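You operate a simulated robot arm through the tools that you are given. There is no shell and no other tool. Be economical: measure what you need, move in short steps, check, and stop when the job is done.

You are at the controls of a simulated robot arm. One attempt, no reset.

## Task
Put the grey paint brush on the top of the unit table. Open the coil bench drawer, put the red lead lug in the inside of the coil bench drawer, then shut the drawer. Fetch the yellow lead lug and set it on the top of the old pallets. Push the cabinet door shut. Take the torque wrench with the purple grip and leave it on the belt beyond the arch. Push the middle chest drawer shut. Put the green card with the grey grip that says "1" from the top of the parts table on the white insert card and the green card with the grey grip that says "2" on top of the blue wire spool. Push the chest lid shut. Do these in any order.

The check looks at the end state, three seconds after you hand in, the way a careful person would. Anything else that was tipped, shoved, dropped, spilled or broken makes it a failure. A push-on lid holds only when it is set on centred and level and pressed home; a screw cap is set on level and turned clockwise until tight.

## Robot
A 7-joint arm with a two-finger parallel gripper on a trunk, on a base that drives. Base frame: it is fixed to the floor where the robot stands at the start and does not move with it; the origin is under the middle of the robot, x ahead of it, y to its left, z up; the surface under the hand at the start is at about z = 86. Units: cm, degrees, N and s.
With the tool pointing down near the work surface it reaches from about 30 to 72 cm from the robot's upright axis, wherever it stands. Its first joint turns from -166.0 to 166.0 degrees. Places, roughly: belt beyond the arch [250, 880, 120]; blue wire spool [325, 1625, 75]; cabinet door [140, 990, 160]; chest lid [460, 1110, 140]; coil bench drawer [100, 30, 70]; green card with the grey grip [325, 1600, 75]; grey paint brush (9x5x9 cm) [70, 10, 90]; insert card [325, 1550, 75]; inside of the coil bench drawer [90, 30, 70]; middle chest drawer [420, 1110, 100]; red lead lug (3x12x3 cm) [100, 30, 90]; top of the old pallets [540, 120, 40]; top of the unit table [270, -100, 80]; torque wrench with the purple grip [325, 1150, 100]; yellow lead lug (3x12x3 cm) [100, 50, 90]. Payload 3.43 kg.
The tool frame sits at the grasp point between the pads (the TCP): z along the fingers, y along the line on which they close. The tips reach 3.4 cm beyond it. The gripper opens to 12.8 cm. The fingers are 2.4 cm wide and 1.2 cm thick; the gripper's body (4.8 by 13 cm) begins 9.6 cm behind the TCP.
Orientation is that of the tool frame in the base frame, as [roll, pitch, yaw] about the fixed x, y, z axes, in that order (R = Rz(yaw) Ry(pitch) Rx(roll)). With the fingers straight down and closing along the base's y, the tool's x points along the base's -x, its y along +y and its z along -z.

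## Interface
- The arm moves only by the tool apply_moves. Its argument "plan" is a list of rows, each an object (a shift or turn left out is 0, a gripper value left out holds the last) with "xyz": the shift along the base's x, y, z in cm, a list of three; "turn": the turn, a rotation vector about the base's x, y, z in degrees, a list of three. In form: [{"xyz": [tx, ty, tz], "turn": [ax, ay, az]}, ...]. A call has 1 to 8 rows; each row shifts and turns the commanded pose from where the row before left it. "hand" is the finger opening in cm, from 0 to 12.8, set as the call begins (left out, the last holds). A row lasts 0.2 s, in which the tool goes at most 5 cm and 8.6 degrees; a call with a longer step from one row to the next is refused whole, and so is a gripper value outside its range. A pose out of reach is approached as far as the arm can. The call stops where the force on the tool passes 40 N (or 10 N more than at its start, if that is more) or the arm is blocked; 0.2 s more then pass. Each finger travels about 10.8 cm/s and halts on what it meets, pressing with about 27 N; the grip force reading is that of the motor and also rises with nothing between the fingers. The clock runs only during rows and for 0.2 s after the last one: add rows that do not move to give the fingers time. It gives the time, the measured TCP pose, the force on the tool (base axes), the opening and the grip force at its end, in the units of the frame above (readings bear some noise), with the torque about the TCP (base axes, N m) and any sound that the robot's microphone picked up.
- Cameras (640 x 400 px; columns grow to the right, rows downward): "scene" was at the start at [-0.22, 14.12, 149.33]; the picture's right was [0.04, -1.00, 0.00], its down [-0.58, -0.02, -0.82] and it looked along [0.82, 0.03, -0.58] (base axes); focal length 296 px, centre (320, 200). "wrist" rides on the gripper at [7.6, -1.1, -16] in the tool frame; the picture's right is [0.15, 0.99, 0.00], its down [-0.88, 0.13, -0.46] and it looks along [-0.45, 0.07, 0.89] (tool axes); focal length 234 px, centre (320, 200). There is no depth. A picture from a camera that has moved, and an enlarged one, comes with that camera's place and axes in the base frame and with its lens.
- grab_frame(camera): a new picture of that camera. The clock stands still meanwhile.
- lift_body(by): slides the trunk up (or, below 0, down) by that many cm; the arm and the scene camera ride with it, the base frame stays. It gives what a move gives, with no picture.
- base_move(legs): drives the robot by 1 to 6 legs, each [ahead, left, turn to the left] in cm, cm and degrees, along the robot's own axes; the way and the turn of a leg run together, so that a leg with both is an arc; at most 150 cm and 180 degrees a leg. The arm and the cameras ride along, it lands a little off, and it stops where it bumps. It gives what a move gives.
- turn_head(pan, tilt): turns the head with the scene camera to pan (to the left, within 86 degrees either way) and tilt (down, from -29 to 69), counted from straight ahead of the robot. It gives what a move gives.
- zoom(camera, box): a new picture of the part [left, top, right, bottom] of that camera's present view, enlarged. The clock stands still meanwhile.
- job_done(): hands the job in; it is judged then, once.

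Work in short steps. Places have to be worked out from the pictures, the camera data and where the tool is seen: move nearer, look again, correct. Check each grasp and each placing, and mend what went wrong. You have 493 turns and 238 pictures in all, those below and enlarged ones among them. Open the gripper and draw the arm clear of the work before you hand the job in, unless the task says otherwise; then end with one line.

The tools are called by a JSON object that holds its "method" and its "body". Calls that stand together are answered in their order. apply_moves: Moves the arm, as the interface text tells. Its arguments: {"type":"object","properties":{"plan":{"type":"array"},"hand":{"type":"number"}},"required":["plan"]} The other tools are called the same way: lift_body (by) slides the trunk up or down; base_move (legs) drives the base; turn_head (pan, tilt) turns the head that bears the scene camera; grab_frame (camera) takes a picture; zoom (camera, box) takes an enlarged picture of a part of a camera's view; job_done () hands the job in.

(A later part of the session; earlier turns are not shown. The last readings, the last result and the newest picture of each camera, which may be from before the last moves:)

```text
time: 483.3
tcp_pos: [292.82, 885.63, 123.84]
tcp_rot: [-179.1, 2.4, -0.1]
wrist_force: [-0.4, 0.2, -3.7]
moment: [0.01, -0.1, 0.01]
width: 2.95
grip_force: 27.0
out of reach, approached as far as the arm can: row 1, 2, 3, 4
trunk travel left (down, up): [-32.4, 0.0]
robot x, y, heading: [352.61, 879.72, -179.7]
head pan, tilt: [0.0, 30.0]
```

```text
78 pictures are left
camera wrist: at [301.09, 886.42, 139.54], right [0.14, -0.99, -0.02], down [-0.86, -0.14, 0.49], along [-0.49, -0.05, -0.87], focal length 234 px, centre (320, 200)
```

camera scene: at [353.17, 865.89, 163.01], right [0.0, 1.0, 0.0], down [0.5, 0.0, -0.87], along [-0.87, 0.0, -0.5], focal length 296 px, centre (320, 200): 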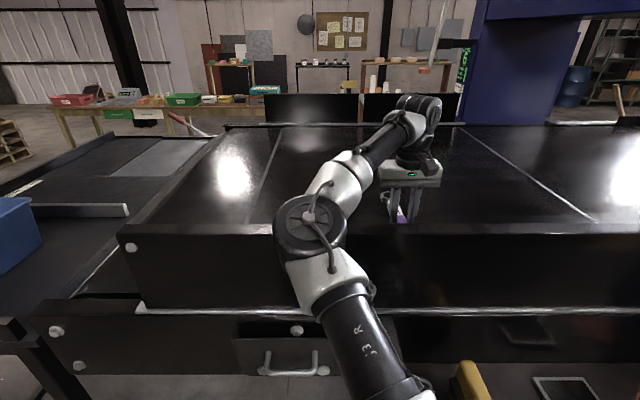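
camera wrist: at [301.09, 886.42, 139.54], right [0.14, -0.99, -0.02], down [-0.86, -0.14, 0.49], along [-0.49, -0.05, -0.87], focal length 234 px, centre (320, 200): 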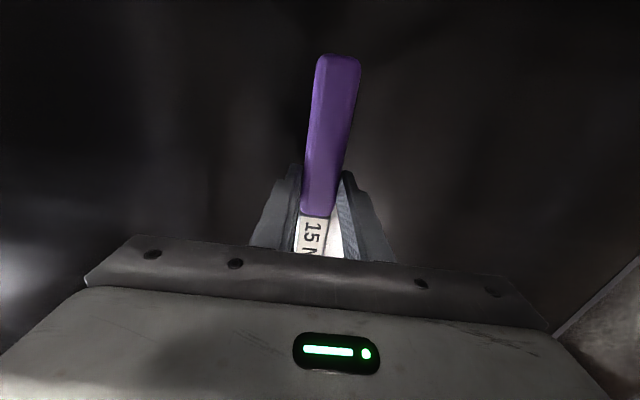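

{"method": "apply_moves", "body": {"plan": [{"xyz": [0, 0, -0.6]}, {}, {"xyz": [0, 0, -0.6]}, {}, {"xyz": [0, 0, -0.6]}, {}]}}

{"method": "zoom", "body": {"camera": "scene", "box": [250, 80, 490, 280]}}

```text
time: 484.9
tcp_pos: [292.89, 886.01, 123.31]
tcp_rot: [-179.7, 4.3, -0.6]
wrist_force: [0.9, -0.4, -4.1]
moment: [0.0, -0.12, 0.0]
width: 2.99
grip_force: 26.7
trunk travel left (down, up): [-32.4, 0.0]
robot x, y, heading: [352.77, 879.58, -180.0]
head pan, tilt: [0.0, 30.0]
stopped in row 6: the arm was blocked; the commanded pose is now the measured one
```

```text
2.00 times, centred on (370, 180) of scene
camera zoom: at [353.31, 865.98, 162.45], right [0.0, 1.0, -0.01], down [0.5, 0.0, -0.87], along [-0.87, 0.0, -0.5], focal length 593 px, centre (220, 240)
```

zoom: 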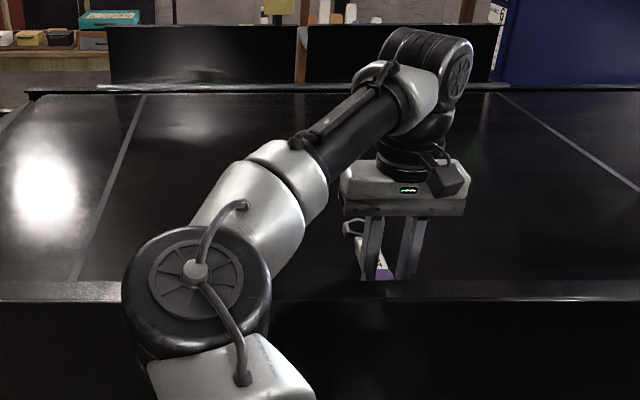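

The arm reports blocked with no tool force—the low elbow is resting on the guard. I lift, back up, and try to flip the elbow to the high/right configuration by sweeping the tool left.

{"method": "apply_moves", "body": {"plan": [{"xyz": [0, 0, 4], "turn": [0, -2, 0]}, {"xyz": [0, 0, 4], "turn": [0, -2, 0]}, {"xyz": [0, 0, 4]}, {"xyz": [0, 0, 4]}, {"xyz": [1, 0, 4]}, {"xyz": [2, 0, 2]}]}}

{"method": "base_move", "body": {"legs": [[-22, 0, 0]]}}

{"method": "apply_moves", "body": {"plan": [{"xyz": [0.5, -4.9, 0]}, {"xyz": [0.5, -4.9, 0]}, {"xyz": [0.5, -4.9, 0]}, {"xyz": [0.5, -4.9, 0]}, {"xyz": [1, -4.8, 0]}, {"xyz": [1, -4.8, 0]}, {"xyz": [2, -4.5, 0]}, {"xyz": [2, -4.5, 0]}]}}

{"method": "grab_frame", "body": {"camera": "scene"}}

```text
time: 486.3
tcp_pos: [296.41, 884.88, 143.44]
tcp_rot: [-179.2, -1.0, -0.1]
wrist_force: [-0.3, -0.4, -4.9]
moment: [-0.01, -0.04, 0.01]
width: 2.99
grip_force: 26.8
out of reach, approached as far as the arm can: row 5
trunk travel left (down, up): [-32.4, 0.0]
robot x, y, heading: [352.75, 879.08, -179.9]
head pan, tilt: [0.0, 30.0]
```

```text
time: 488.0
tcp_pos: [318.21, 885.15, 143.46]
tcp_rot: [-179.2, -0.8, -0.3]
wrist_force: [0.9, 0.1, -4.9]
moment: [0.01, -0.05, 0.03]
width: 2.98
grip_force: 26.9
trunk travel left (down, up): [-32.4, 0.0]
robot x, y, heading: [374.81, 879.44, 179.6]
head pan, tilt: [0.0, 30.0]
```

```text
time: 489.8
tcp_pos: [330.37, 852.98, 137.39]
tcp_rot: [-179.2, -0.8, -0.1]
wrist_force: [-0.3, -1.1, -2.8]
moment: [0.05, 0.0, 0.04]
width: 2.99
grip_force: 27.3
out of reach, approached as far as the arm can: row 4, 5, 6, 7, 8
trunk travel left (down, up): [-32.4, 0.0]
robot x, y, heading: [374.37, 879.5, 180.0]
head pan, tilt: [0.0, 30.0]
```

```text
76 pictures are left
camera scene: at [374.33, 865.21, 162.55], right [0.0, 1.0, 0.0], down [0.5, 0.0, -0.87], along [-0.87, 0.0, -0.5], focal length 296 px, centre (320, 200)
```

scene: 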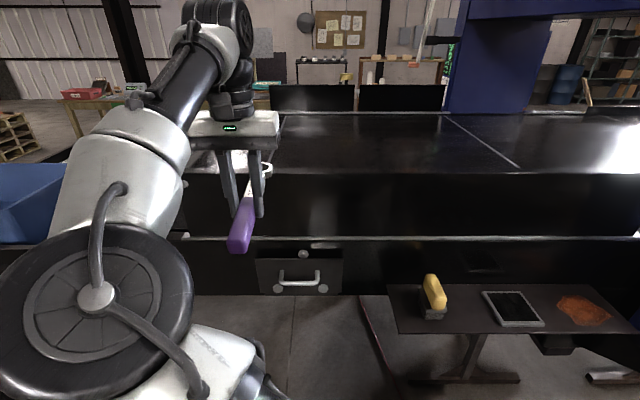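

Sweeping left tool-down only drops the elbow. I undo that, turn to face south (free space), and try the flip with the tool horizontal (as happened, mirrored, at the chest).

{"method": "apply_moves", "body": {"plan": [{"xyz": [0, 4.5, 1]}, {"xyz": [0, 4.5, 1]}, {"xyz": [0, 4.5, 1]}, {"xyz": [0, 4.5, 1]}, {"xyz": [0, 4.5, 1]}, {"xyz": [0, 4.5, 1]}, {"xyz": [0, 4.5, 1]}, {"xyz": [0, 4.5, 1]}]}}

{"method": "base_move", "body": {"legs": [[8, 0, 0], [0, 0, 90]]}}

{"method": "grab_frame", "body": {"camera": "scene"}}

```text
time: 491.6
tcp_pos: [330.39, 889.49, 145.07]
tcp_rot: [-179.2, -1.0, -0.4]
wrist_force: [0.1, 0.3, -4.3]
moment: [-0.01, -0.05, 0.02]
width: 2.97
grip_force: 26.7
trunk travel left (down, up): [-32.4, 0.0]
robot x, y, heading: [374.39, 879.74, 179.9]
head pan, tilt: [0.0, 30.0]
```

```text
time: 496.5
tcp_pos: [355.13, 835.93, 144.91]
tcp_rot: [-179.2, -1.0, 87.6]
wrist_force: [-0.4, 0.5, -3.9]
moment: [0.12, 0.01, -0.01]
width: 2.96
grip_force: 26.6
trunk travel left (down, up): [-32.4, 0.0]
robot x, y, heading: [366.55, 879.75, -92.5]
head pan, tilt: [0.0, 30.0]
```

```text
75 pictures are left
camera scene: at [380.39, 878.69, 162.55], right [-1.0, 0.04, 0.0], down [0.02, 0.5, -0.87], along [-0.03, -0.87, -0.5], focal length 296 px, centre (320, 200)
```

scene: 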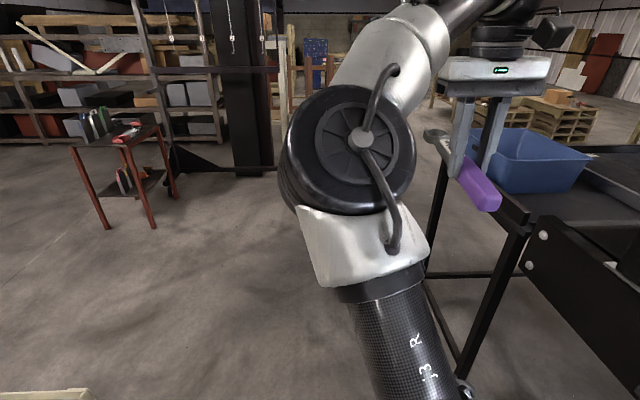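

{"method": "apply_moves", "body": {"plan": [{"turn": [-8.5, 0.3, 0], "xyz": [0, -2, 0]}, {"turn": [-8.5, 0.3, 0], "xyz": [0, -2, 0]}, {"turn": [-8.5, 0.3, 0], "xyz": [0, -2, 0]}, {"turn": [-8.5, 0.3, 0], "xyz": [0, -2, 0]}, {"turn": [-8.5, 0.3, 0], "xyz": [0, -2, 0]}, {"turn": [-8.5, 0.3, 0], "xyz": [0, -2, 0]}, {"turn": [-8.5, 0.3, 0], "xyz": [0, -2, 0]}, {"turn": [-8.5, 0.3, 0], "xyz": [0, -2, 0]}]}}

{"method": "apply_moves", "body": {"plan": [{"xyz": [4.5, 0, 0]}, {"xyz": [4.5, 0, 0]}, {"xyz": [4.5, 0, 0]}, {"xyz": [4.5, 0, 0]}, {"xyz": [4.5, 0, 0]}, {"xyz": [4.5, 0, 0]}, {"xyz": [4.5, 0, 0]}, {"xyz": [4.5, 0, 0]}]}}

{"method": "grab_frame", "body": {"camera": "scene"}}

```text
time: 498.3
tcp_pos: [355.02, 820.04, 145.16]
tcp_rot: [179.7, 67.1, 86.8]
wrist_force: [-0.2, -0.2, -3.7]
moment: [0.1, 0.02, 0.0]
width: 2.96
grip_force: 27.1
trunk travel left (down, up): [-32.4, 0.0]
robot x, y, heading: [366.35, 879.48, -92.6]
head pan, tilt: [0.0, 30.0]
```

```text
time: 499.4
tcp_pos: [368.78, 819.47, 143.83]
tcp_rot: [153.7, 61.7, 62.9]
wrist_force: [-0.2, -0.1, -3.7]
moment: [0.11, -0.04, 0.02]
width: 2.97
grip_force: 26.8
trunk travel left (down, up): [-32.4, 0.0]
robot x, y, heading: [366.07, 879.46, -92.1]
head pan, tilt: [0.0, 30.0]
stopped in row 5: the arm was blocked; the commanded pose is now the measured one
```

```text
74 pictures are left
camera scene: at [378.02, 878.94, 163.13], right [-0.96, 0.29, 0.0], down [0.13, 0.43, -0.9], along [-0.26, -0.86, -0.44], focal length 296 px, centre (320, 200)
```

scene: 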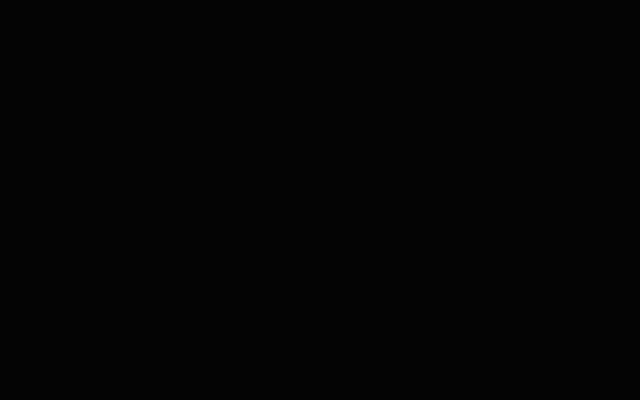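

The elbow is passing up against the head (flip in progress). I extend the tool south a little so the elbow clears the head, then continue.

{"method": "apply_moves", "body": {"plan": [{"xyz": [0, -2, -1]}, {"xyz": [0, -2, -1]}, {"xyz": [0, -2, -1]}]}}

{"method": "grab_frame", "body": {"camera": "scene"}}

{"method": "grab_frame", "body": {"camera": "wrist"}}

```text
time: 500.2
tcp_pos: [369.17, 813.49, 140.94]
tcp_rot: [154.1, 62.0, 63.3]
wrist_force: [0.2, -0.4, -4.4]
moment: [0.16, -0.03, 0.03]
width: 2.96
grip_force: 27.1
trunk travel left (down, up): [-32.4, 0.0]
robot x, y, heading: [366.1, 879.6, -92.1]
head pan, tilt: [0.0, 30.0]
```

```text
73 pictures are left
camera scene: at [380.4, 878.63, 162.55], right [-1.0, 0.04, 0.0], down [0.02, 0.5, -0.87], along [-0.03, -0.86, -0.5], focal length 296 px, centre (320, 200)
```

scene: 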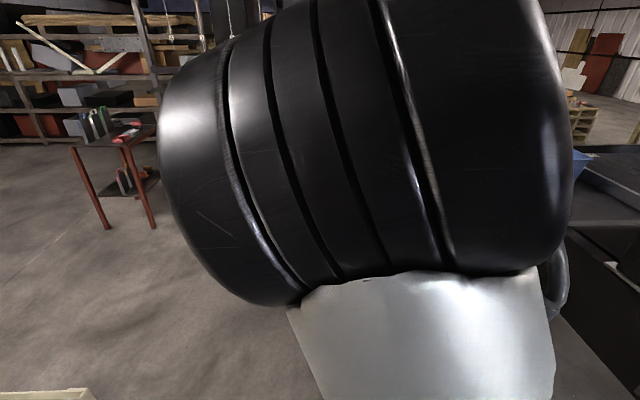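

```text
72 pictures are left
camera wrist: at [369.03, 831.07, 140.73], right [1.0, 0.0, 0.07], down [-0.07, 0.04, 1.0], along [0.0, -1.0, 0.04], focal length 234 px, centre (320, 200)
```

wrist: 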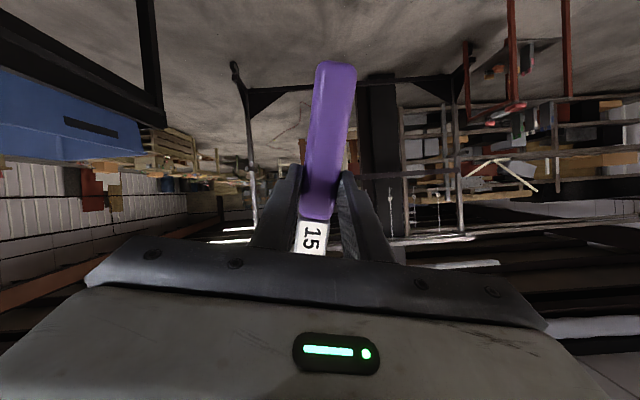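

Head is fine and the elbow is now up in the middle. Continue sweeping left.

{"method": "apply_moves", "body": {"plan": [{"xyz": [3, -0.5, 0]}, {"xyz": [3, -0.5, 0]}, {"xyz": [4, 0, 0]}, {"xyz": [4, 0, 0]}, {"xyz": [4, 0, 0]}]}}

{"method": "grab_frame", "body": {"camera": "scene"}}

```text
time: 501.4
tcp_pos: [387.37, 812.46, 140.86]
tcp_rot: [154.2, 61.9, 63.4]
wrist_force: [0.3, 0.6, -4.2]
moment: [0.09, -0.05, 0.04]
width: 2.98
grip_force: 26.7
trunk travel left (down, up): [-32.4, 0.0]
robot x, y, heading: [366.6, 879.42, -92.3]
head pan, tilt: [0.0, 30.0]
```

```text
71 pictures are left
camera scene: at [380.48, 878.68, 162.55], right [-1.0, 0.04, 0.0], down [0.02, 0.5, -0.87], along [-0.03, -0.87, -0.5], focal length 296 px, centre (320, 200)
```

scene: 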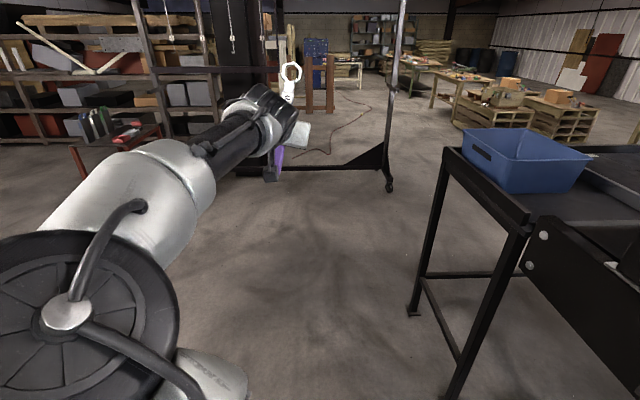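

The elbow fell back left; flipping isn't reliable. I'll fold back to tool-down with the tool right of the axis (highest elbow in this configuration) and instead approach the belt lower first, then extend.

{"method": "apply_moves", "body": {"plan": [{"xyz": [-4, 0, 0]}, {"xyz": [-4.5, 0, 0]}, {"xyz": [-4.5, 0, 0]}, {"xyz": [-4.5, 0, 0]}, {"xyz": [-4.5, 0, 0]}, {"xyz": [-4.5, 0, 0]}, {"xyz": [-4.5, 0, 0]}]}}

{"method": "grab_frame", "body": {"camera": "scene"}}

```text
time: 503.0
tcp_pos: [356.01, 812.43, 140.89]
tcp_rot: [154.1, 62.1, 63.3]
wrist_force: [1.0, 0.0, -4.4]
moment: [0.1, 0.01, 0.02]
width: 3.0
grip_force: 26.6
trunk travel left (down, up): [-32.4, 0.0]
robot x, y, heading: [366.43, 879.54, -92.6]
head pan, tilt: [0.0, 30.0]
```

```text
70 pictures are left
camera scene: at [380.32, 878.66, 162.56], right [-1.0, 0.04, 0.0], down [0.02, 0.5, -0.87], along [-0.03, -0.87, -0.5], focal length 296 px, centre (320, 200)
```

scene: 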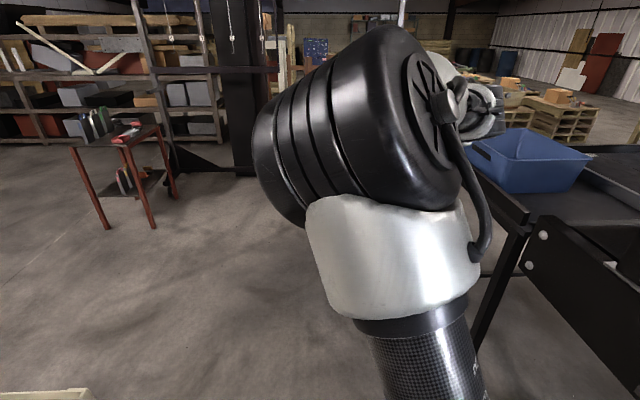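

The elbow follows the tool sideways and is now high in the middle; I continue to the right to carry it over to the right side.

{"method": "apply_moves", "body": {"plan": [{"xyz": [-4, 0.5, 0]}, {"xyz": [-4, 0.5, 0]}, {"xyz": [-4, 0.5, 0]}, {"xyz": [-4, 1, 0]}, {"xyz": [-4, 1, 0]}]}}

{"method": "grab_frame", "body": {"camera": "scene"}}

```text
time: 504.2
tcp_pos: [337.47, 815.64, 140.93]
tcp_rot: [154.3, 62.0, 63.6]
wrist_force: [0.8, -0.3, -3.1]
moment: [0.12, 0.01, 0.0]
width: 2.95
grip_force: 27.3
out of reach, approached as far as the arm can: row 5
trunk travel left (down, up): [-32.4, 0.0]
robot x, y, heading: [366.51, 879.26, -92.1]
head pan, tilt: [0.0, 30.0]
```

```text
69 pictures are left
camera scene: at [380.48, 878.6, 162.54], right [-1.0, 0.04, 0.0], down [0.02, 0.5, -0.87], along [-0.03, -0.86, -0.5], focal length 296 px, centre (320, 200)
```

scene: 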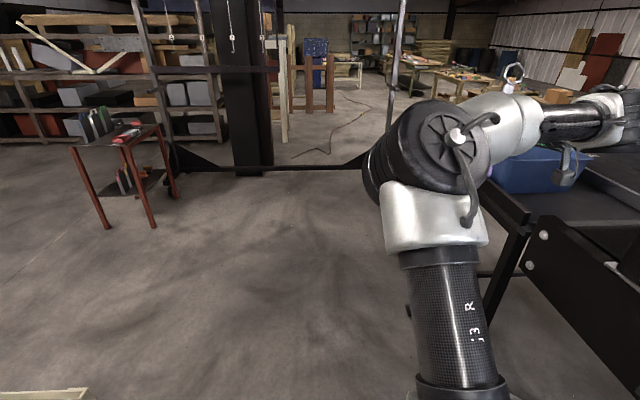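

I fold the tool back down here, to see whether the elbow now stays high.

{"method": "apply_moves", "body": {"plan": [{"xyz": [3, 1, 1], "turn": [8.5, 0, 0]}, {"xyz": [3, 1, 1], "turn": [8.5, 0, 0]}, {"xyz": [3, 2, 1], "turn": [8.5, 0, 0]}, {"xyz": [3, 2, 1], "turn": [8.5, 0, 0]}, {"xyz": [2, 3, 0], "turn": [8.5, 0, 0]}, {"xyz": [2, 3, 0], "turn": [8.5, 0, 0]}, {"xyz": [0, 3, 0], "turn": [8.5, 0, 0]}, {"xyz": [0, 3, 0], "turn": [5.5, 0, 0]}]}}

{"method": "grab_frame", "body": {"camera": "scene"}}

```text
time: 506.0
tcp_pos: [353.39, 833.77, 145.33]
tcp_rot: [178.1, -0.5, 77.8]
wrist_force: [0.0, -0.1, -3.6]
moment: [0.1, 0.01, -0.01]
width: 2.98
grip_force: 27.2
trunk travel left (down, up): [-32.4, 0.0]
robot x, y, heading: [366.49, 879.36, -92.1]
head pan, tilt: [0.0, 30.0]
```

```text
68 pictures are left
camera scene: at [380.38, 878.71, 162.56], right [-1.0, 0.04, 0.0], down [0.02, 0.5, -0.87], along [-0.03, -0.87, -0.5], focal length 296 px, centre (320, 200)
```

scene: 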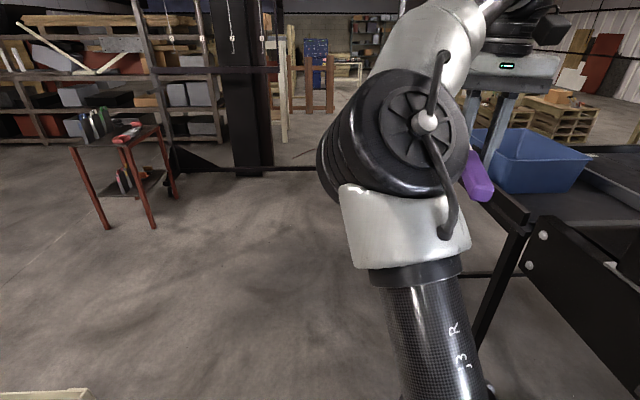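

The elbow shifted toward the right. I test whether yawing the tool moves it further.

{"method": "apply_moves", "body": {"plan": [{"turn": [0, 0, -8.5]}, {"turn": [0, 0, -8.5]}, {"turn": [0, 0, -8.5]}, {"turn": [0, 0, -8.5]}, {"turn": [0, 0, -8.5]}, {"turn": [0, 0, -8.5]}, {"turn": [0, 0, -8.5]}, {"turn": [0, 0, -8.5]}]}}

{"method": "grab_frame", "body": {"camera": "scene"}}

```text
time: 507.8
tcp_pos: [348.23, 844.44, 135.97]
tcp_rot: [177.9, -0.2, 10.0]
wrist_force: [0.1, -0.7, -4.0]
moment: [0.02, -0.08, -0.03]
width: 2.99
grip_force: 26.7
out of reach, approached as far as the arm can: row 4, 5, 6, 7, 8
trunk travel left (down, up): [-32.4, 0.0]
robot x, y, heading: [366.29, 879.83, -92.2]
head pan, tilt: [0.0, 30.0]
```

```text
67 pictures are left
camera scene: at [380.36, 878.71, 162.56], right [-1.0, 0.04, 0.0], down [0.02, 0.5, -0.87], along [-0.03, -0.87, -0.5], focal length 296 px, centre (320, 200)
```

scene: 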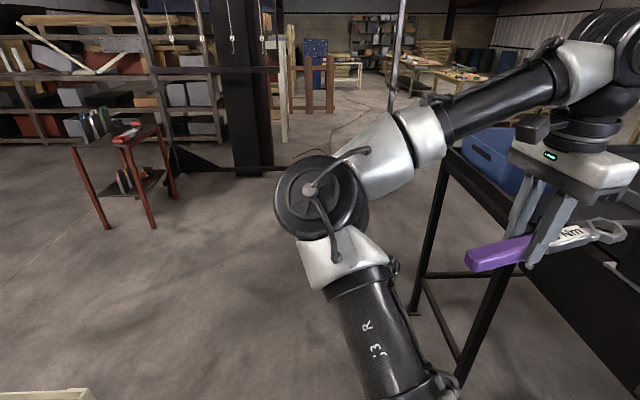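

Negative yaw lowers the elbow, so positive yaw should raise it. I rotate the tool the other way.

{"method": "apply_moves", "body": {"plan": [{"turn": [0, 0, 8.5], "xyz": [0.6, -1.3, 1.2]}, {"turn": [0, 0, 8.5], "xyz": [0.6, -1.3, 1.2]}, {"turn": [0, 0, 8.5], "xyz": [0.6, -1.3, 1.2]}, {"turn": [0, 0, 8.5], "xyz": [0.6, -1.3, 1.2]}, {"turn": [0, 0, 8.5], "xyz": [0.6, -1.3, 1.2]}, {"turn": [0, 0, 8.5], "xyz": [0.6, -1.3, 1.2]}, {"turn": [0, 0, 8.5], "xyz": [0.6, -1.3, 1]}, {"turn": [0, 0, 8.5], "xyz": [0.6, -1.3, 1]}]}}

{"method": "apply_moves", "body": {"plan": [{"turn": [0, 0, 8.5]}, {"turn": [0, 0, 8.5]}, {"turn": [0, 0, 8.5]}, {"turn": [0, 0, 8.5]}, {"turn": [0, 0, 8.5]}, {"turn": [0, 0, 8.5]}, {"turn": [0, 0, 8.5]}, {"turn": [0, 0, 8.5]}]}}

{"method": "grab_frame", "body": {"camera": "scene"}}

```text
time: 509.6
tcp_pos: [352.91, 834.0, 145.26]
tcp_rot: [178.1, -0.4, 78.1]
wrist_force: [0.4, 0.8, -3.6]
moment: [0.06, 0.0, -0.01]
width: 2.97
grip_force: 26.8
trunk travel left (down, up): [-32.4, 0.0]
robot x, y, heading: [366.54, 879.67, -92.3]
head pan, tilt: [0.0, 30.0]
```

```text
time: 511.4
tcp_pos: [352.92, 834.03, 145.21]
tcp_rot: [178.1, -0.4, 146.0]
wrist_force: [-0.6, 0.2, -3.8]
moment: [0.05, 0.12, -0.01]
width: 2.98
grip_force: 26.8
trunk travel left (down, up): [-32.4, 0.0]
robot x, y, heading: [366.29, 879.12, -92.3]
head pan, tilt: [0.0, 30.0]
```

```text
66 pictures are left
camera scene: at [380.39, 878.69, 162.55], right [-1.0, 0.04, 0.0], down [0.02, 0.5, -0.87], along [-0.03, -0.87, -0.5], focal length 296 px, centre (320, 200)
```

scene: 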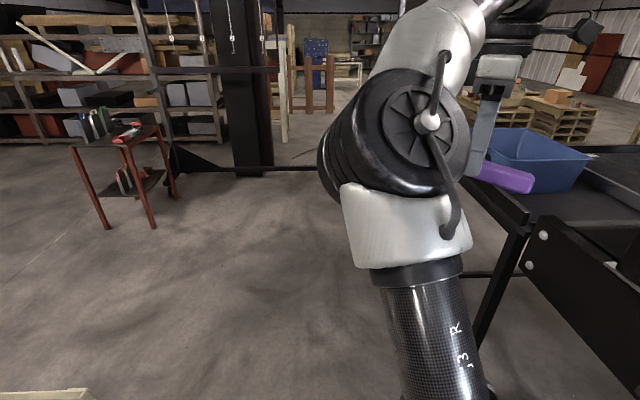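

{"method": "apply_moves", "body": {"plan": [{"turn": [0, 0, 8.5]}, {"turn": [0, 0, 8.5]}, {"turn": [0, 0, 8.5]}, {"turn": [0, 0, 8.5]}, {"turn": [0, 0, 8.5]}, {"turn": [0, 0, 8.5]}, {"turn": [0, 0, 8.5]}, {"turn": [0, 0, 8.5]}]}}

{"method": "apply_moves", "body": {"plan": [{"turn": [0, 0, 8.5]}, {"turn": [0, 0, 8.5]}, {"turn": [0, 0, 8.5]}, {"turn": [0, 0, 8.5]}, {"turn": [0, 0, 8.5]}, {"turn": [0, 0, 8.5]}, {"turn": [0, 0, 8.5]}, {"turn": [0, 0, 8.5]}]}}

{"method": "grab_frame", "body": {"camera": "scene"}}

```text
time: 513.2
tcp_pos: [352.96, 834.07, 145.21]
tcp_rot: [178.1, -0.4, -146.0]
wrist_force: [-0.1, -0.4, -4.0]
moment: [-0.06, 0.08, 0.01]
width: 2.98
grip_force: 26.9
trunk travel left (down, up): [-32.4, 0.0]
robot x, y, heading: [366.24, 879.29, -92.1]
head pan, tilt: [0.0, 30.0]
```

```text
time: 515.0
tcp_pos: [352.95, 834.22, 145.27]
tcp_rot: [178.1, -0.3, -77.9]
wrist_force: [0.0, 0.1, -3.7]
moment: [-0.11, -0.03, 0.0]
width: 2.97
grip_force: 27.1
trunk travel left (down, up): [-32.4, 0.0]
robot x, y, heading: [366.04, 879.6, -92.1]
head pan, tilt: [0.0, 30.0]
```

```text
65 pictures are left
camera scene: at [380.38, 878.7, 162.56], right [-1.0, 0.04, 0.0], down [0.02, 0.5, -0.87], along [-0.03, -0.87, -0.5], focal length 296 px, centre (320, 200)
```

scene: 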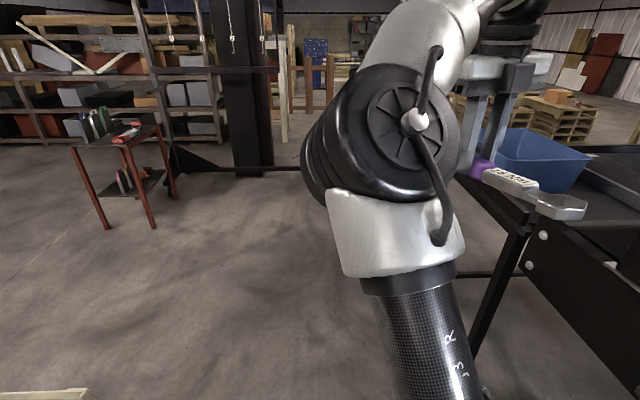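

The wrist roll has a wide range; I keep turning past its upper limit, which should push the elbow to the right.

{"method": "apply_moves", "body": {"plan": [{"turn": [0, 0, 8.5]}, {"turn": [0, 0, 8.5]}, {"turn": [0, 0, 8.5]}, {"turn": [0, 0, 8.5]}, {"turn": [0, 0, 8.5]}, {"turn": [0, 0, 8.5]}, {"turn": [0, 0, 8.5]}, {"turn": [0, 0, 8.5]}]}}

{"method": "apply_moves", "body": {"plan": [{"turn": [0, 0, 8.5]}, {"turn": [0, 0, 8.5]}, {"turn": [0, 0, 8.5]}, {"turn": [0, 0, 8.5]}, {"turn": [0, 0, 8.5]}, {"turn": [0, 0, 8.5]}]}}

{"method": "grab_frame", "body": {"camera": "scene"}}

```text
time: 516.8
tcp_pos: [352.96, 834.1, 145.21]
tcp_rot: [178.2, -0.4, -10.0]
wrist_force: [-0.1, -0.1, -4.4]
moment: [-0.01, -0.11, -0.02]
width: 2.96
grip_force: 27.1
trunk travel left (down, up): [-32.4, 0.0]
robot x, y, heading: [366.48, 879.48, -92.1]
head pan, tilt: [0.0, 30.0]
```

```text
time: 518.2
tcp_pos: [352.86, 834.03, 145.19]
tcp_rot: [178.0, -0.4, 41.0]
wrist_force: [-0.3, 0.0, -2.8]
moment: [0.07, -0.07, 0.0]
width: 2.96
grip_force: 27.2
trunk travel left (down, up): [-32.4, 0.0]
robot x, y, heading: [366.4, 879.68, -92.1]
head pan, tilt: [0.0, 30.0]
```

```text
64 pictures are left
camera scene: at [380.35, 878.74, 162.56], right [-1.0, 0.04, 0.0], down [0.02, 0.5, -0.87], along [-0.03, -0.87, -0.5], focal length 296 px, centre (320, 200)
```

scene: 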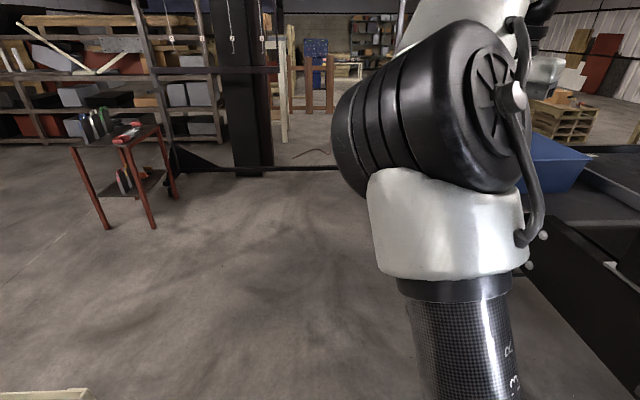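

It works: the elbow is moving up and right. Continue.

{"method": "apply_moves", "body": {"plan": [{"turn": [0, 0, 8.5]}, {"turn": [0, 0, 8.5]}, {"turn": [0, 0, 8.5]}, {"turn": [0, 0, 8.5]}, {"turn": [0, 0, 8.5]}, {"turn": [0, 0, 8.5]}]}}

{"method": "grab_frame", "body": {"camera": "scene"}}

```text
time: 519.6
tcp_pos: [379.26, 831.36, 149.77]
tcp_rot: [178.2, -0.3, 90.0]
wrist_force: [-0.7, 0.5, -3.7]
moment: [0.09, -0.01, -0.01]
width: 2.95
grip_force: 27.3
out of reach, approached as far as the arm can: row 2, 3, 4, 5, 6
trunk travel left (down, up): [-32.4, 0.0]
robot x, y, heading: [366.53, 879.6, -92.3]
head pan, tilt: [0.0, 30.0]
```

```text
63 pictures are left
camera scene: at [380.45, 878.7, 162.55], right [-1.0, 0.04, 0.0], down [0.02, 0.5, -0.87], along [-0.03, -0.87, -0.5], focal length 296 px, centre (320, 200)
```

scene: 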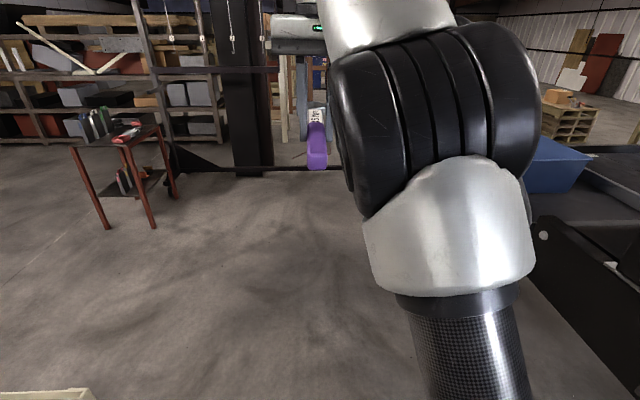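

Flipped: elbow is now high on the right, tool neutral. I turn west again and position over the belt.

{"method": "base_move", "body": {"legs": [[0, 0, -87.8]]}}

{"method": "base_move", "body": {"legs": [[15, -14, 0]]}}

{"method": "apply_moves", "body": {"plan": [{"xyz": [-4, 0.5, -1]}, {"xyz": [-4, 0.5, -1]}, {"xyz": [-3, 0.5, -1]}, {}]}}

{"method": "grab_frame", "body": {"camera": "scene"}}

{"method": "grab_frame", "body": {"camera": "wrist"}}

```text
time: 523.8
tcp_pos: [318.8, 864.47, 149.78]
tcp_rot: [178.3, -0.3, 2.8]
wrist_force: [-0.4, -1.3, -3.9]
moment: [0.01, -0.1, 0.01]
width: 2.98
grip_force: 27.3
trunk travel left (down, up): [-32.4, 0.0]
robot x, y, heading: [366.01, 879.98, -179.5]
head pan, tilt: [0.0, 30.0]
```

```text
time: 525.8
tcp_pos: [303.62, 878.07, 149.84]
tcp_rot: [178.1, -0.2, 2.9]
wrist_force: [0.2, 0.4, -4.8]
moment: [0.04, -0.1, 0.03]
width: 3.0
grip_force: 27.1
trunk travel left (down, up): [-32.4, 0.0]
robot x, y, heading: [351.04, 893.09, -179.0]
head pan, tilt: [0.0, 30.0]
```

```text
time: 526.8
tcp_pos: [295.24, 877.19, 143.88]
tcp_rot: [178.1, -0.1, 2.3]
wrist_force: [-0.1, -0.4, -4.4]
moment: [0.01, -0.08, -0.01]
width: 2.96
grip_force: 26.9
out of reach, approached as far as the arm can: row 1, 2, 3
trunk travel left (down, up): [-32.4, 0.0]
robot x, y, heading: [351.67, 893.4, -179.0]
head pan, tilt: [0.0, 30.0]
```

```text
62 pictures are left
camera scene: at [351.44, 878.95, 162.55], right [-0.01, 1.0, 0.0], down [0.5, 0.01, -0.87], along [-0.87, -0.01, -0.5], focal length 296 px, centre (320, 200)
```

scene: 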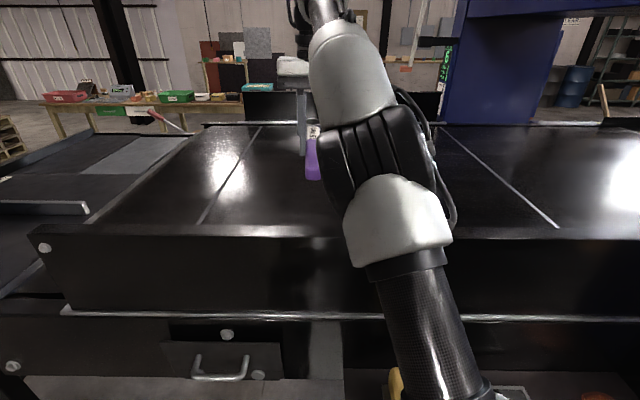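

```text
61 pictures are left
camera wrist: at [302.64, 879.01, 159.89], right [0.19, -0.98, 0.03], down [-0.88, -0.15, 0.46], along [-0.45, -0.11, -0.89], focal length 234 px, centre (320, 200)
```

wrist: 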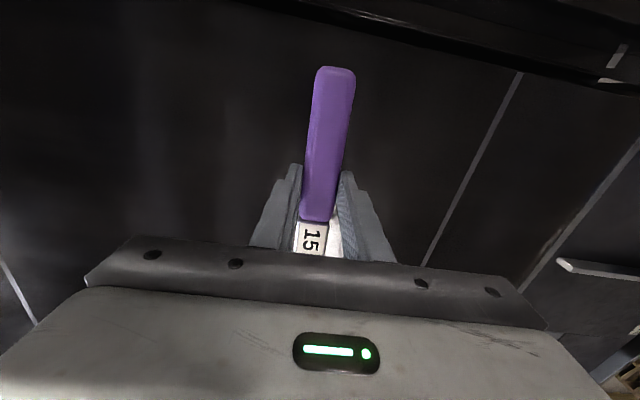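

{"method": "apply_moves", "body": {"plan": [{"xyz": [0, 1, -3]}, {"xyz": [0, 1, -3]}, {"xyz": [0, 1, -3]}, {"xyz": [0, 0, -3]}, {"xyz": [0, 0, -3]}, {"xyz": [0, 0, -2]}, {"xyz": [0, 0, -2]}]}}

{"method": "grab_frame", "body": {"camera": "scene"}}

```text
time: 528.4
tcp_pos: [297.62, 872.05, 127.45]
tcp_rot: [178.4, -0.2, 2.5]
wrist_force: [0.2, 0.1, -4.9]
moment: [0.01, -0.12, 0.0]
width: 3.0
grip_force: 26.4
out of reach, approached as far as the arm can: row 1, 2, 3, 4, 5, 6, 7
trunk travel left (down, up): [-32.4, 0.0]
robot x, y, heading: [351.42, 893.17, -179.4]
head pan, tilt: [0.0, 30.0]
```

```text
60 pictures are left
camera scene: at [351.43, 878.94, 162.55], right [-0.01, 1.0, 0.0], down [0.5, 0.01, -0.87], along [-0.87, -0.01, -0.5], focal length 296 px, centre (320, 200)
```

scene: 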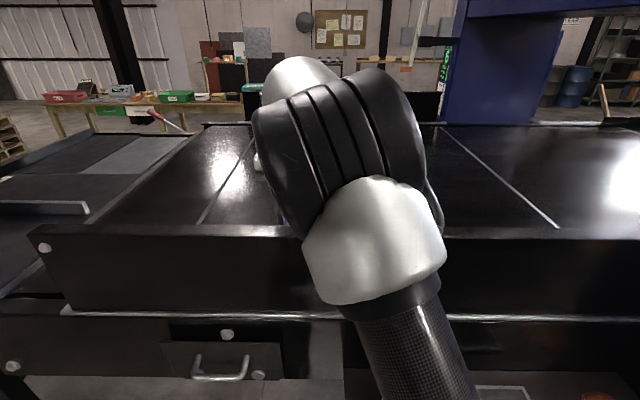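

The wrist roll limit is constraining; I yaw the tool back ~34° to relieve it and keep lowering.

{"method": "apply_moves", "body": {"plan": [{"turn": [0, 0, -8.5], "xyz": [-1, 0, 0]}, {"turn": [0, 0, -8.5], "xyz": [-1, 0, 0]}, {"turn": [0, 0, -8.5], "xyz": [-1, 0, 0]}, {"turn": [0, 0, -8.5], "xyz": [-1, 0, 0]}, {}]}}

{"method": "grab_frame", "body": {"camera": "scene"}}

{"method": "grab_frame", "body": {"camera": "wrist"}}

```text
time: 529.6
tcp_pos: [293.64, 871.97, 127.7]
tcp_rot: [178.1, -0.3, -31.2]
wrist_force: [-0.4, -0.2, -3.5]
moment: [-0.1, -0.05, -0.01]
width: 2.97
grip_force: 27.1
trunk travel left (down, up): [-32.4, 0.0]
robot x, y, heading: [351.65, 892.93, -179.2]
head pan, tilt: [0.0, 30.0]
```

```text
59 pictures are left
camera scene: at [351.43, 878.96, 162.55], right [-0.01, 1.0, 0.0], down [0.5, 0.01, -0.87], along [-0.87, -0.01, -0.5], focal length 296 px, centre (320, 200)
```

scene: 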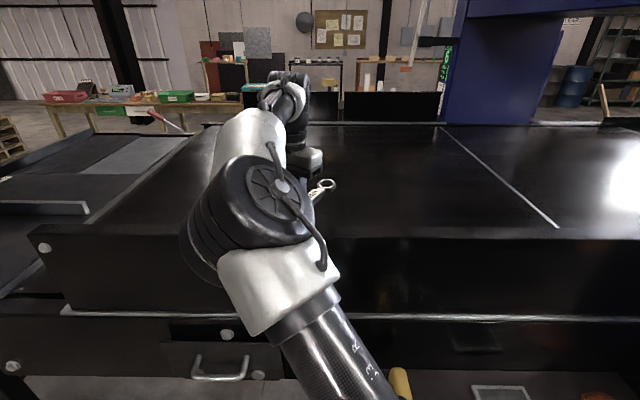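

```text
58 pictures are left
camera wrist: at [300.77, 869.4, 143.53], right [-0.39, -0.92, 0.03], down [-0.81, 0.36, 0.46], along [-0.43, 0.15, -0.89], focal length 234 px, centre (320, 200)
```

wrist: 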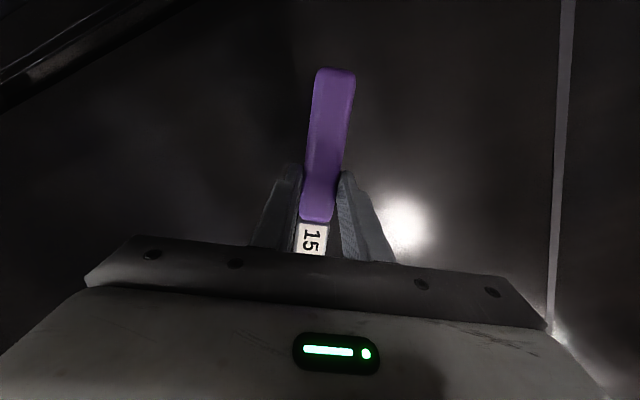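

{"method": "apply_moves", "body": {"plan": [{"xyz": [0, 0, -1.5]}, {"xyz": [0, 0, -1.5]}, {"xyz": [0, 0, -1]}, {"xyz": [0, 0, -0.7]}, {"xyz": [0, 0, -0.7]}, {}]}}

{"method": "zoom", "body": {"camera": "scene", "box": [160, 60, 440, 300]}}

```text
time: 531.0
tcp_pos: [293.62, 871.93, 122.2]
tcp_rot: [178.2, -0.3, -31.1]
wrist_force: [-0.9, -0.6, -1.0]
moment: [-0.15, -0.32, -0.01]
width: 2.95
grip_force: 27.1
trunk travel left (down, up): [-32.4, 0.0]
robot x, y, heading: [351.4, 893.49, -179.0]
head pan, tilt: [0.0, 30.0]
```

```text
1.67 times, centred on (300, 180) of scene
camera zoom: at [351.45, 878.97, 162.56], right [-0.01, 1.0, 0.0], down [0.5, 0.01, -0.87], along [-0.87, -0.01, -0.5], focal length 494 px, centre (353, 233)
```

zoom: 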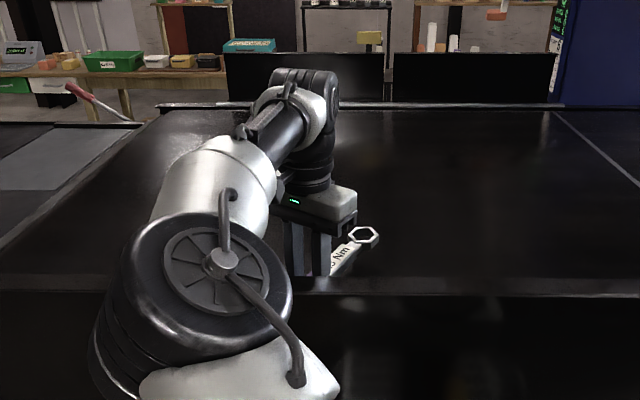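

The force reading shows the wrench touching the belt (z support +3 N). One more small step down.

{"method": "apply_moves", "body": {"plan": [{"xyz": [0, 0, -0.3]}, {}, {"xyz": [0, 0, -0.3]}, {}]}}

```text
time: 532.0
tcp_pos: [293.52, 872.11, 121.61]
tcp_rot: [178.2, -0.2, -31.2]
wrist_force: [-5.1, 2.4, 6.3]
moment: [-0.29, -0.65, -0.04]
width: 2.96
grip_force: 26.9
trunk travel left (down, up): [-32.4, 0.0]
robot x, y, heading: [351.3, 893.13, -179.1]
head pan, tilt: [0.0, 30.0]
```

Solid contact. I release, rise straight up, and check.

{"method": "apply_moves", "body": {"hand": 5.5, "plan": [{}, {}, {}]}}

{"method": "apply_moves", "body": {"plan": [{"xyz": [0, 0, 2]}, {"xyz": [0, 0, 3]}, {"xyz": [0, 0, 4]}, {"xyz": [0, 0, 4]}, {"xyz": [0, 0, 4]}, {"xyz": [0, 0, 4]}, {"xyz": [2, 0, 2]}]}}

{"method": "grab_frame", "body": {"camera": "wrist"}}

```text
time: 532.8
tcp_pos: [293.62, 871.9, 121.53]
tcp_rot: [178.3, -0.3, -31.1]
wrist_force: [1.0, 0.8, -0.9]
moment: [0.0, 0.01, 0.02]
width: 5.5
grip_force: 0.0
trunk travel left (down, up): [-32.4, 0.0]
robot x, y, heading: [351.46, 893.3, -179.1]
head pan, tilt: [0.0, 30.0]
```

```text
time: 534.4
tcp_pos: [295.74, 872.25, 142.91]
tcp_rot: [178.1, -0.3, -31.2]
wrist_force: [1.1, 0.3, -0.4]
moment: [-0.09, -0.02, -0.03]
width: 5.49
grip_force: 0.1
out of reach, approached as far as the arm can: row 6
trunk travel left (down, up): [-32.4, 0.0]
robot x, y, heading: [351.09, 893.39, -179.3]
head pan, tilt: [0.0, 30.0]
```

```text
56 pictures are left
camera wrist: at [302.92, 869.68, 158.84], right [-0.39, -0.92, 0.03], down [-0.81, 0.36, 0.46], along [-0.43, 0.15, -0.89], focal length 234 px, centre (320, 200)
```

wrist: 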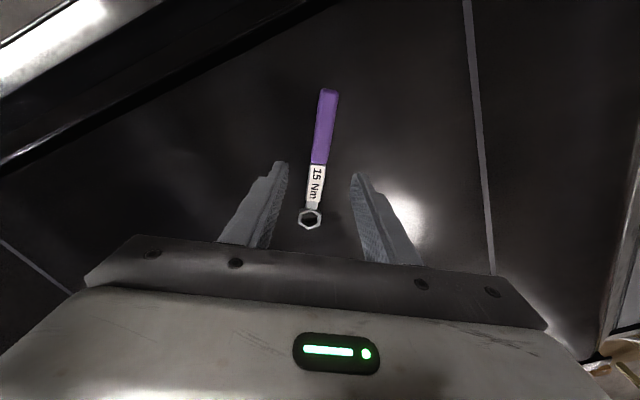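

Wrench rests on the belt. I retract the arm toward the robot's centreline, back up, and turn north to leave via the aisle.

{"method": "apply_moves", "body": {"plan": [{"xyz": [1, 4.5, 0]}, {"xyz": [1, 4.5, 0]}, {"xyz": [1, 4.5, 0]}, {"xyz": [1, 4.5, 0]}, {"xyz": [1, 4.5, 0]}, {"xyz": [2, 4, 0]}]}}

{"method": "base_move", "body": {"legs": [[-15, 0, 0]]}}

{"method": "base_move", "body": {"legs": [[0, 0, -90]]}}

{"method": "turn_head", "body": {"pan": 0, "tilt": 20}}

{"method": "grab_frame", "body": {"camera": "scene"}}

```text
time: 535.8
tcp_pos: [302.7, 898.81, 142.51]
tcp_rot: [178.2, -0.2, -31.1]
wrist_force: [0.5, 0.0, -0.5]
moment: [-0.03, -0.03, 0.0]
width: 5.5
grip_force: 0.1
trunk travel left (down, up): [-32.4, 0.0]
robot x, y, heading: [351.51, 893.1, -179.2]
head pan, tilt: [0.0, 30.0]
```

```text
time: 537.1
tcp_pos: [317.51, 898.83, 142.5]
tcp_rot: [178.2, -0.1, -31.2]
wrist_force: [-0.1, 0.0, -0.6]
moment: [0.03, 0.03, 0.02]
width: 5.52
grip_force: 0.1
trunk travel left (down, up): [-32.4, 0.0]
robot x, y, heading: [366.36, 893.43, -179.1]
head pan, tilt: [0.0, 30.0]
```

```text
time: 541.5
tcp_pos: [372.03, 942.03, 142.5]
tcp_rot: [178.2, -0.4, -121.6]
wrist_force: [-0.2, 0.4, 1.2]
moment: [-0.01, 0.03, 0.0]
width: 5.51
grip_force: 0.0
trunk travel left (down, up): [-32.4, 0.0]
robot x, y, heading: [366.11, 893.62, 90.2]
head pan, tilt: [0.0, 30.0]
```

```text
time: 542.2
tcp_pos: [372.06, 942.16, 142.53]
tcp_rot: [178.2, -0.2, -121.5]
wrist_force: [-0.6, 0.6, -0.3]
moment: [0.01, -0.02, 0.04]
width: 5.5
grip_force: 0.0
trunk travel left (down, up): [-32.4, 0.0]
robot x, y, heading: [366.07, 893.81, 90.2]
head pan, tilt: [0.0, 20.0]
```

```text
55 pictures are left
camera scene: at [352.18, 893.42, 164.16], right [1.0, 0.01, 0.0], down [0.0, -0.34, -0.94], along [-0.01, 0.94, -0.34], focal length 296 px, centre (320, 200)
```

scene: 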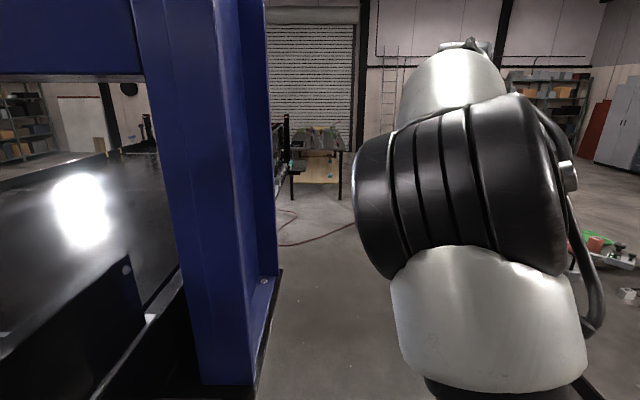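

I go back north through the aisle, then west around to the parts table's west side.

{"method": "base_move", "body": {"legs": [[0, -14, 0], [150, 0, 0], [140, 0, 0], [70, 0, 0], [0, 130, 0]]}}

{"method": "turn_head", "body": {"pan": -10, "tilt": 15}}

{"method": "grab_frame", "body": {"camera": "scene"}}

```text
time: 573.6
tcp_pos: [248.64, 1299.29, 142.44]
tcp_rot: [178.1, -0.3, -120.6]
wrist_force: [-0.3, -0.4, 0.8]
moment: [0.0, -0.02, 0.0]
width: 5.48
grip_force: 0.1
trunk travel left (down, up): [-32.4, 0.0]
robot x, y, heading: [243.73, 1250.42, 91.5]
head pan, tilt: [0.0, 20.0]
```

```text
time: 574.3
tcp_pos: [248.51, 1299.29, 142.48]
tcp_rot: [178.2, -0.3, -120.6]
wrist_force: [0.2, -1.2, -0.2]
moment: [-0.01, -0.06, -0.04]
width: 5.53
grip_force: 0.0
trunk travel left (down, up): [-32.4, 0.0]
robot x, y, heading: [243.7, 1250.36, 91.4]
head pan, tilt: [-10.0, 15.0]
```

```text
54 pictures are left
camera scene: at [231.22, 1250.23, 164.97], right [0.99, -0.15, 0.0], down [-0.04, -0.26, -0.97], along [0.14, 0.95, -0.26], focal length 296 px, centre (320, 200)
```

scene: 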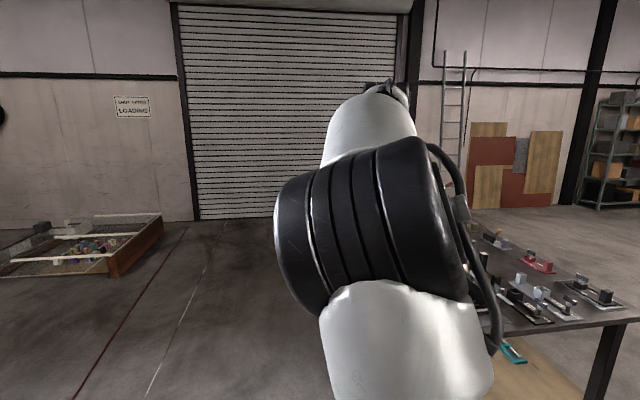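

{"method": "base_move", "body": {"legs": [[0, 0, -1.5], [150, 0, 0], [140, 0, 0], [0, 0, -90]]}}

{"method": "turn_head", "body": {"pan": 25, "tilt": 38}}

{"method": "grab_frame", "body": {"camera": "scene"}}

```text
time: 592.8
tcp_pos: [290.49, 1534.32, 142.57]
tcp_rot: [178.2, -0.4, 146.0]
wrist_force: [0.5, 0.3, 0.1]
moment: [0.04, 0.04, -0.01]
width: 5.5
grip_force: 0.1
trunk travel left (down, up): [-32.4, 0.0]
robot x, y, heading: [242.27, 1542.11, -2.2]
head pan, tilt: [-10.0, 15.0]
```

```text
time: 593.8
tcp_pos: [290.63, 1534.34, 142.39]
tcp_rot: [178.2, -0.3, 145.9]
wrist_force: [-0.6, -0.7, 0.2]
moment: [-0.02, -0.01, 0.04]
width: 5.49
grip_force: 0.1
trunk travel left (down, up): [-32.4, 0.0]
robot x, y, heading: [242.07, 1542.15, -1.9]
head pan, tilt: [25.0, 38.0]
```

```text
53 pictures are left
camera scene: at [241.64, 1559.61, 161.32], right [0.39, -0.92, 0.0], down [-0.57, -0.24, -0.79], along [0.73, 0.31, -0.62], focal length 296 px, centre (320, 200)
```

scene: 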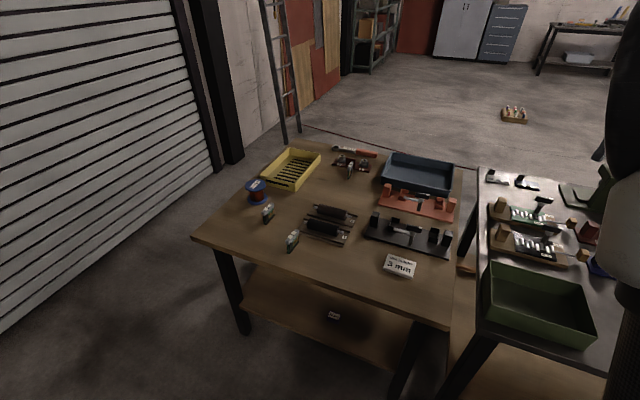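

{"method": "zoom", "body": {"camera": "scene", "box": [200, 140, 480, 320]}}

{"method": "zoom", "body": {"camera": "scene", "box": [235, 170, 315, 260]}}

```text
2.22 times, centred on (340, 230) of scene
camera zoom: at [241.64, 1559.61, 161.32], right [0.39, -0.92, 0.0], down [-0.57, -0.24, -0.79], along [0.73, 0.31, -0.62], focal length 659 px, centre (276, 133)
```

zoom: 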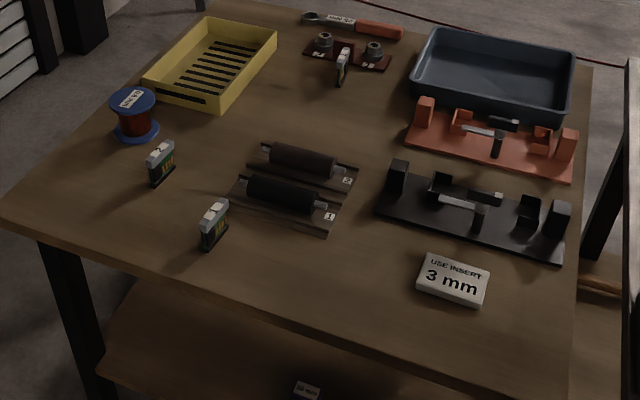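

```text
4.44 times, centred on (275, 215) of scene
camera zoom: at [241.64, 1559.61, 161.32], right [0.39, -0.92, 0.0], down [-0.57, -0.24, -0.79], along [0.73, 0.31, -0.62], focal length 1318 px, centre (520, 133)
```

zoom: 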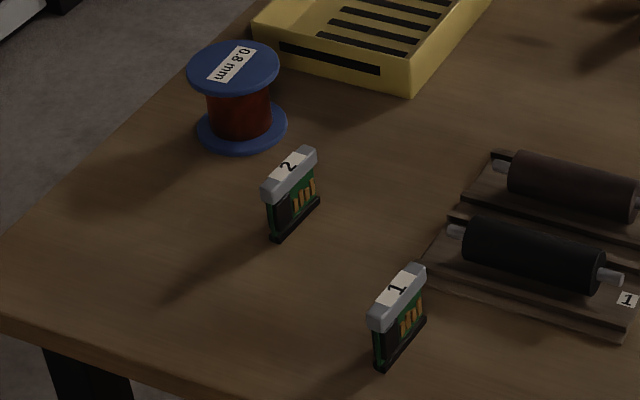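

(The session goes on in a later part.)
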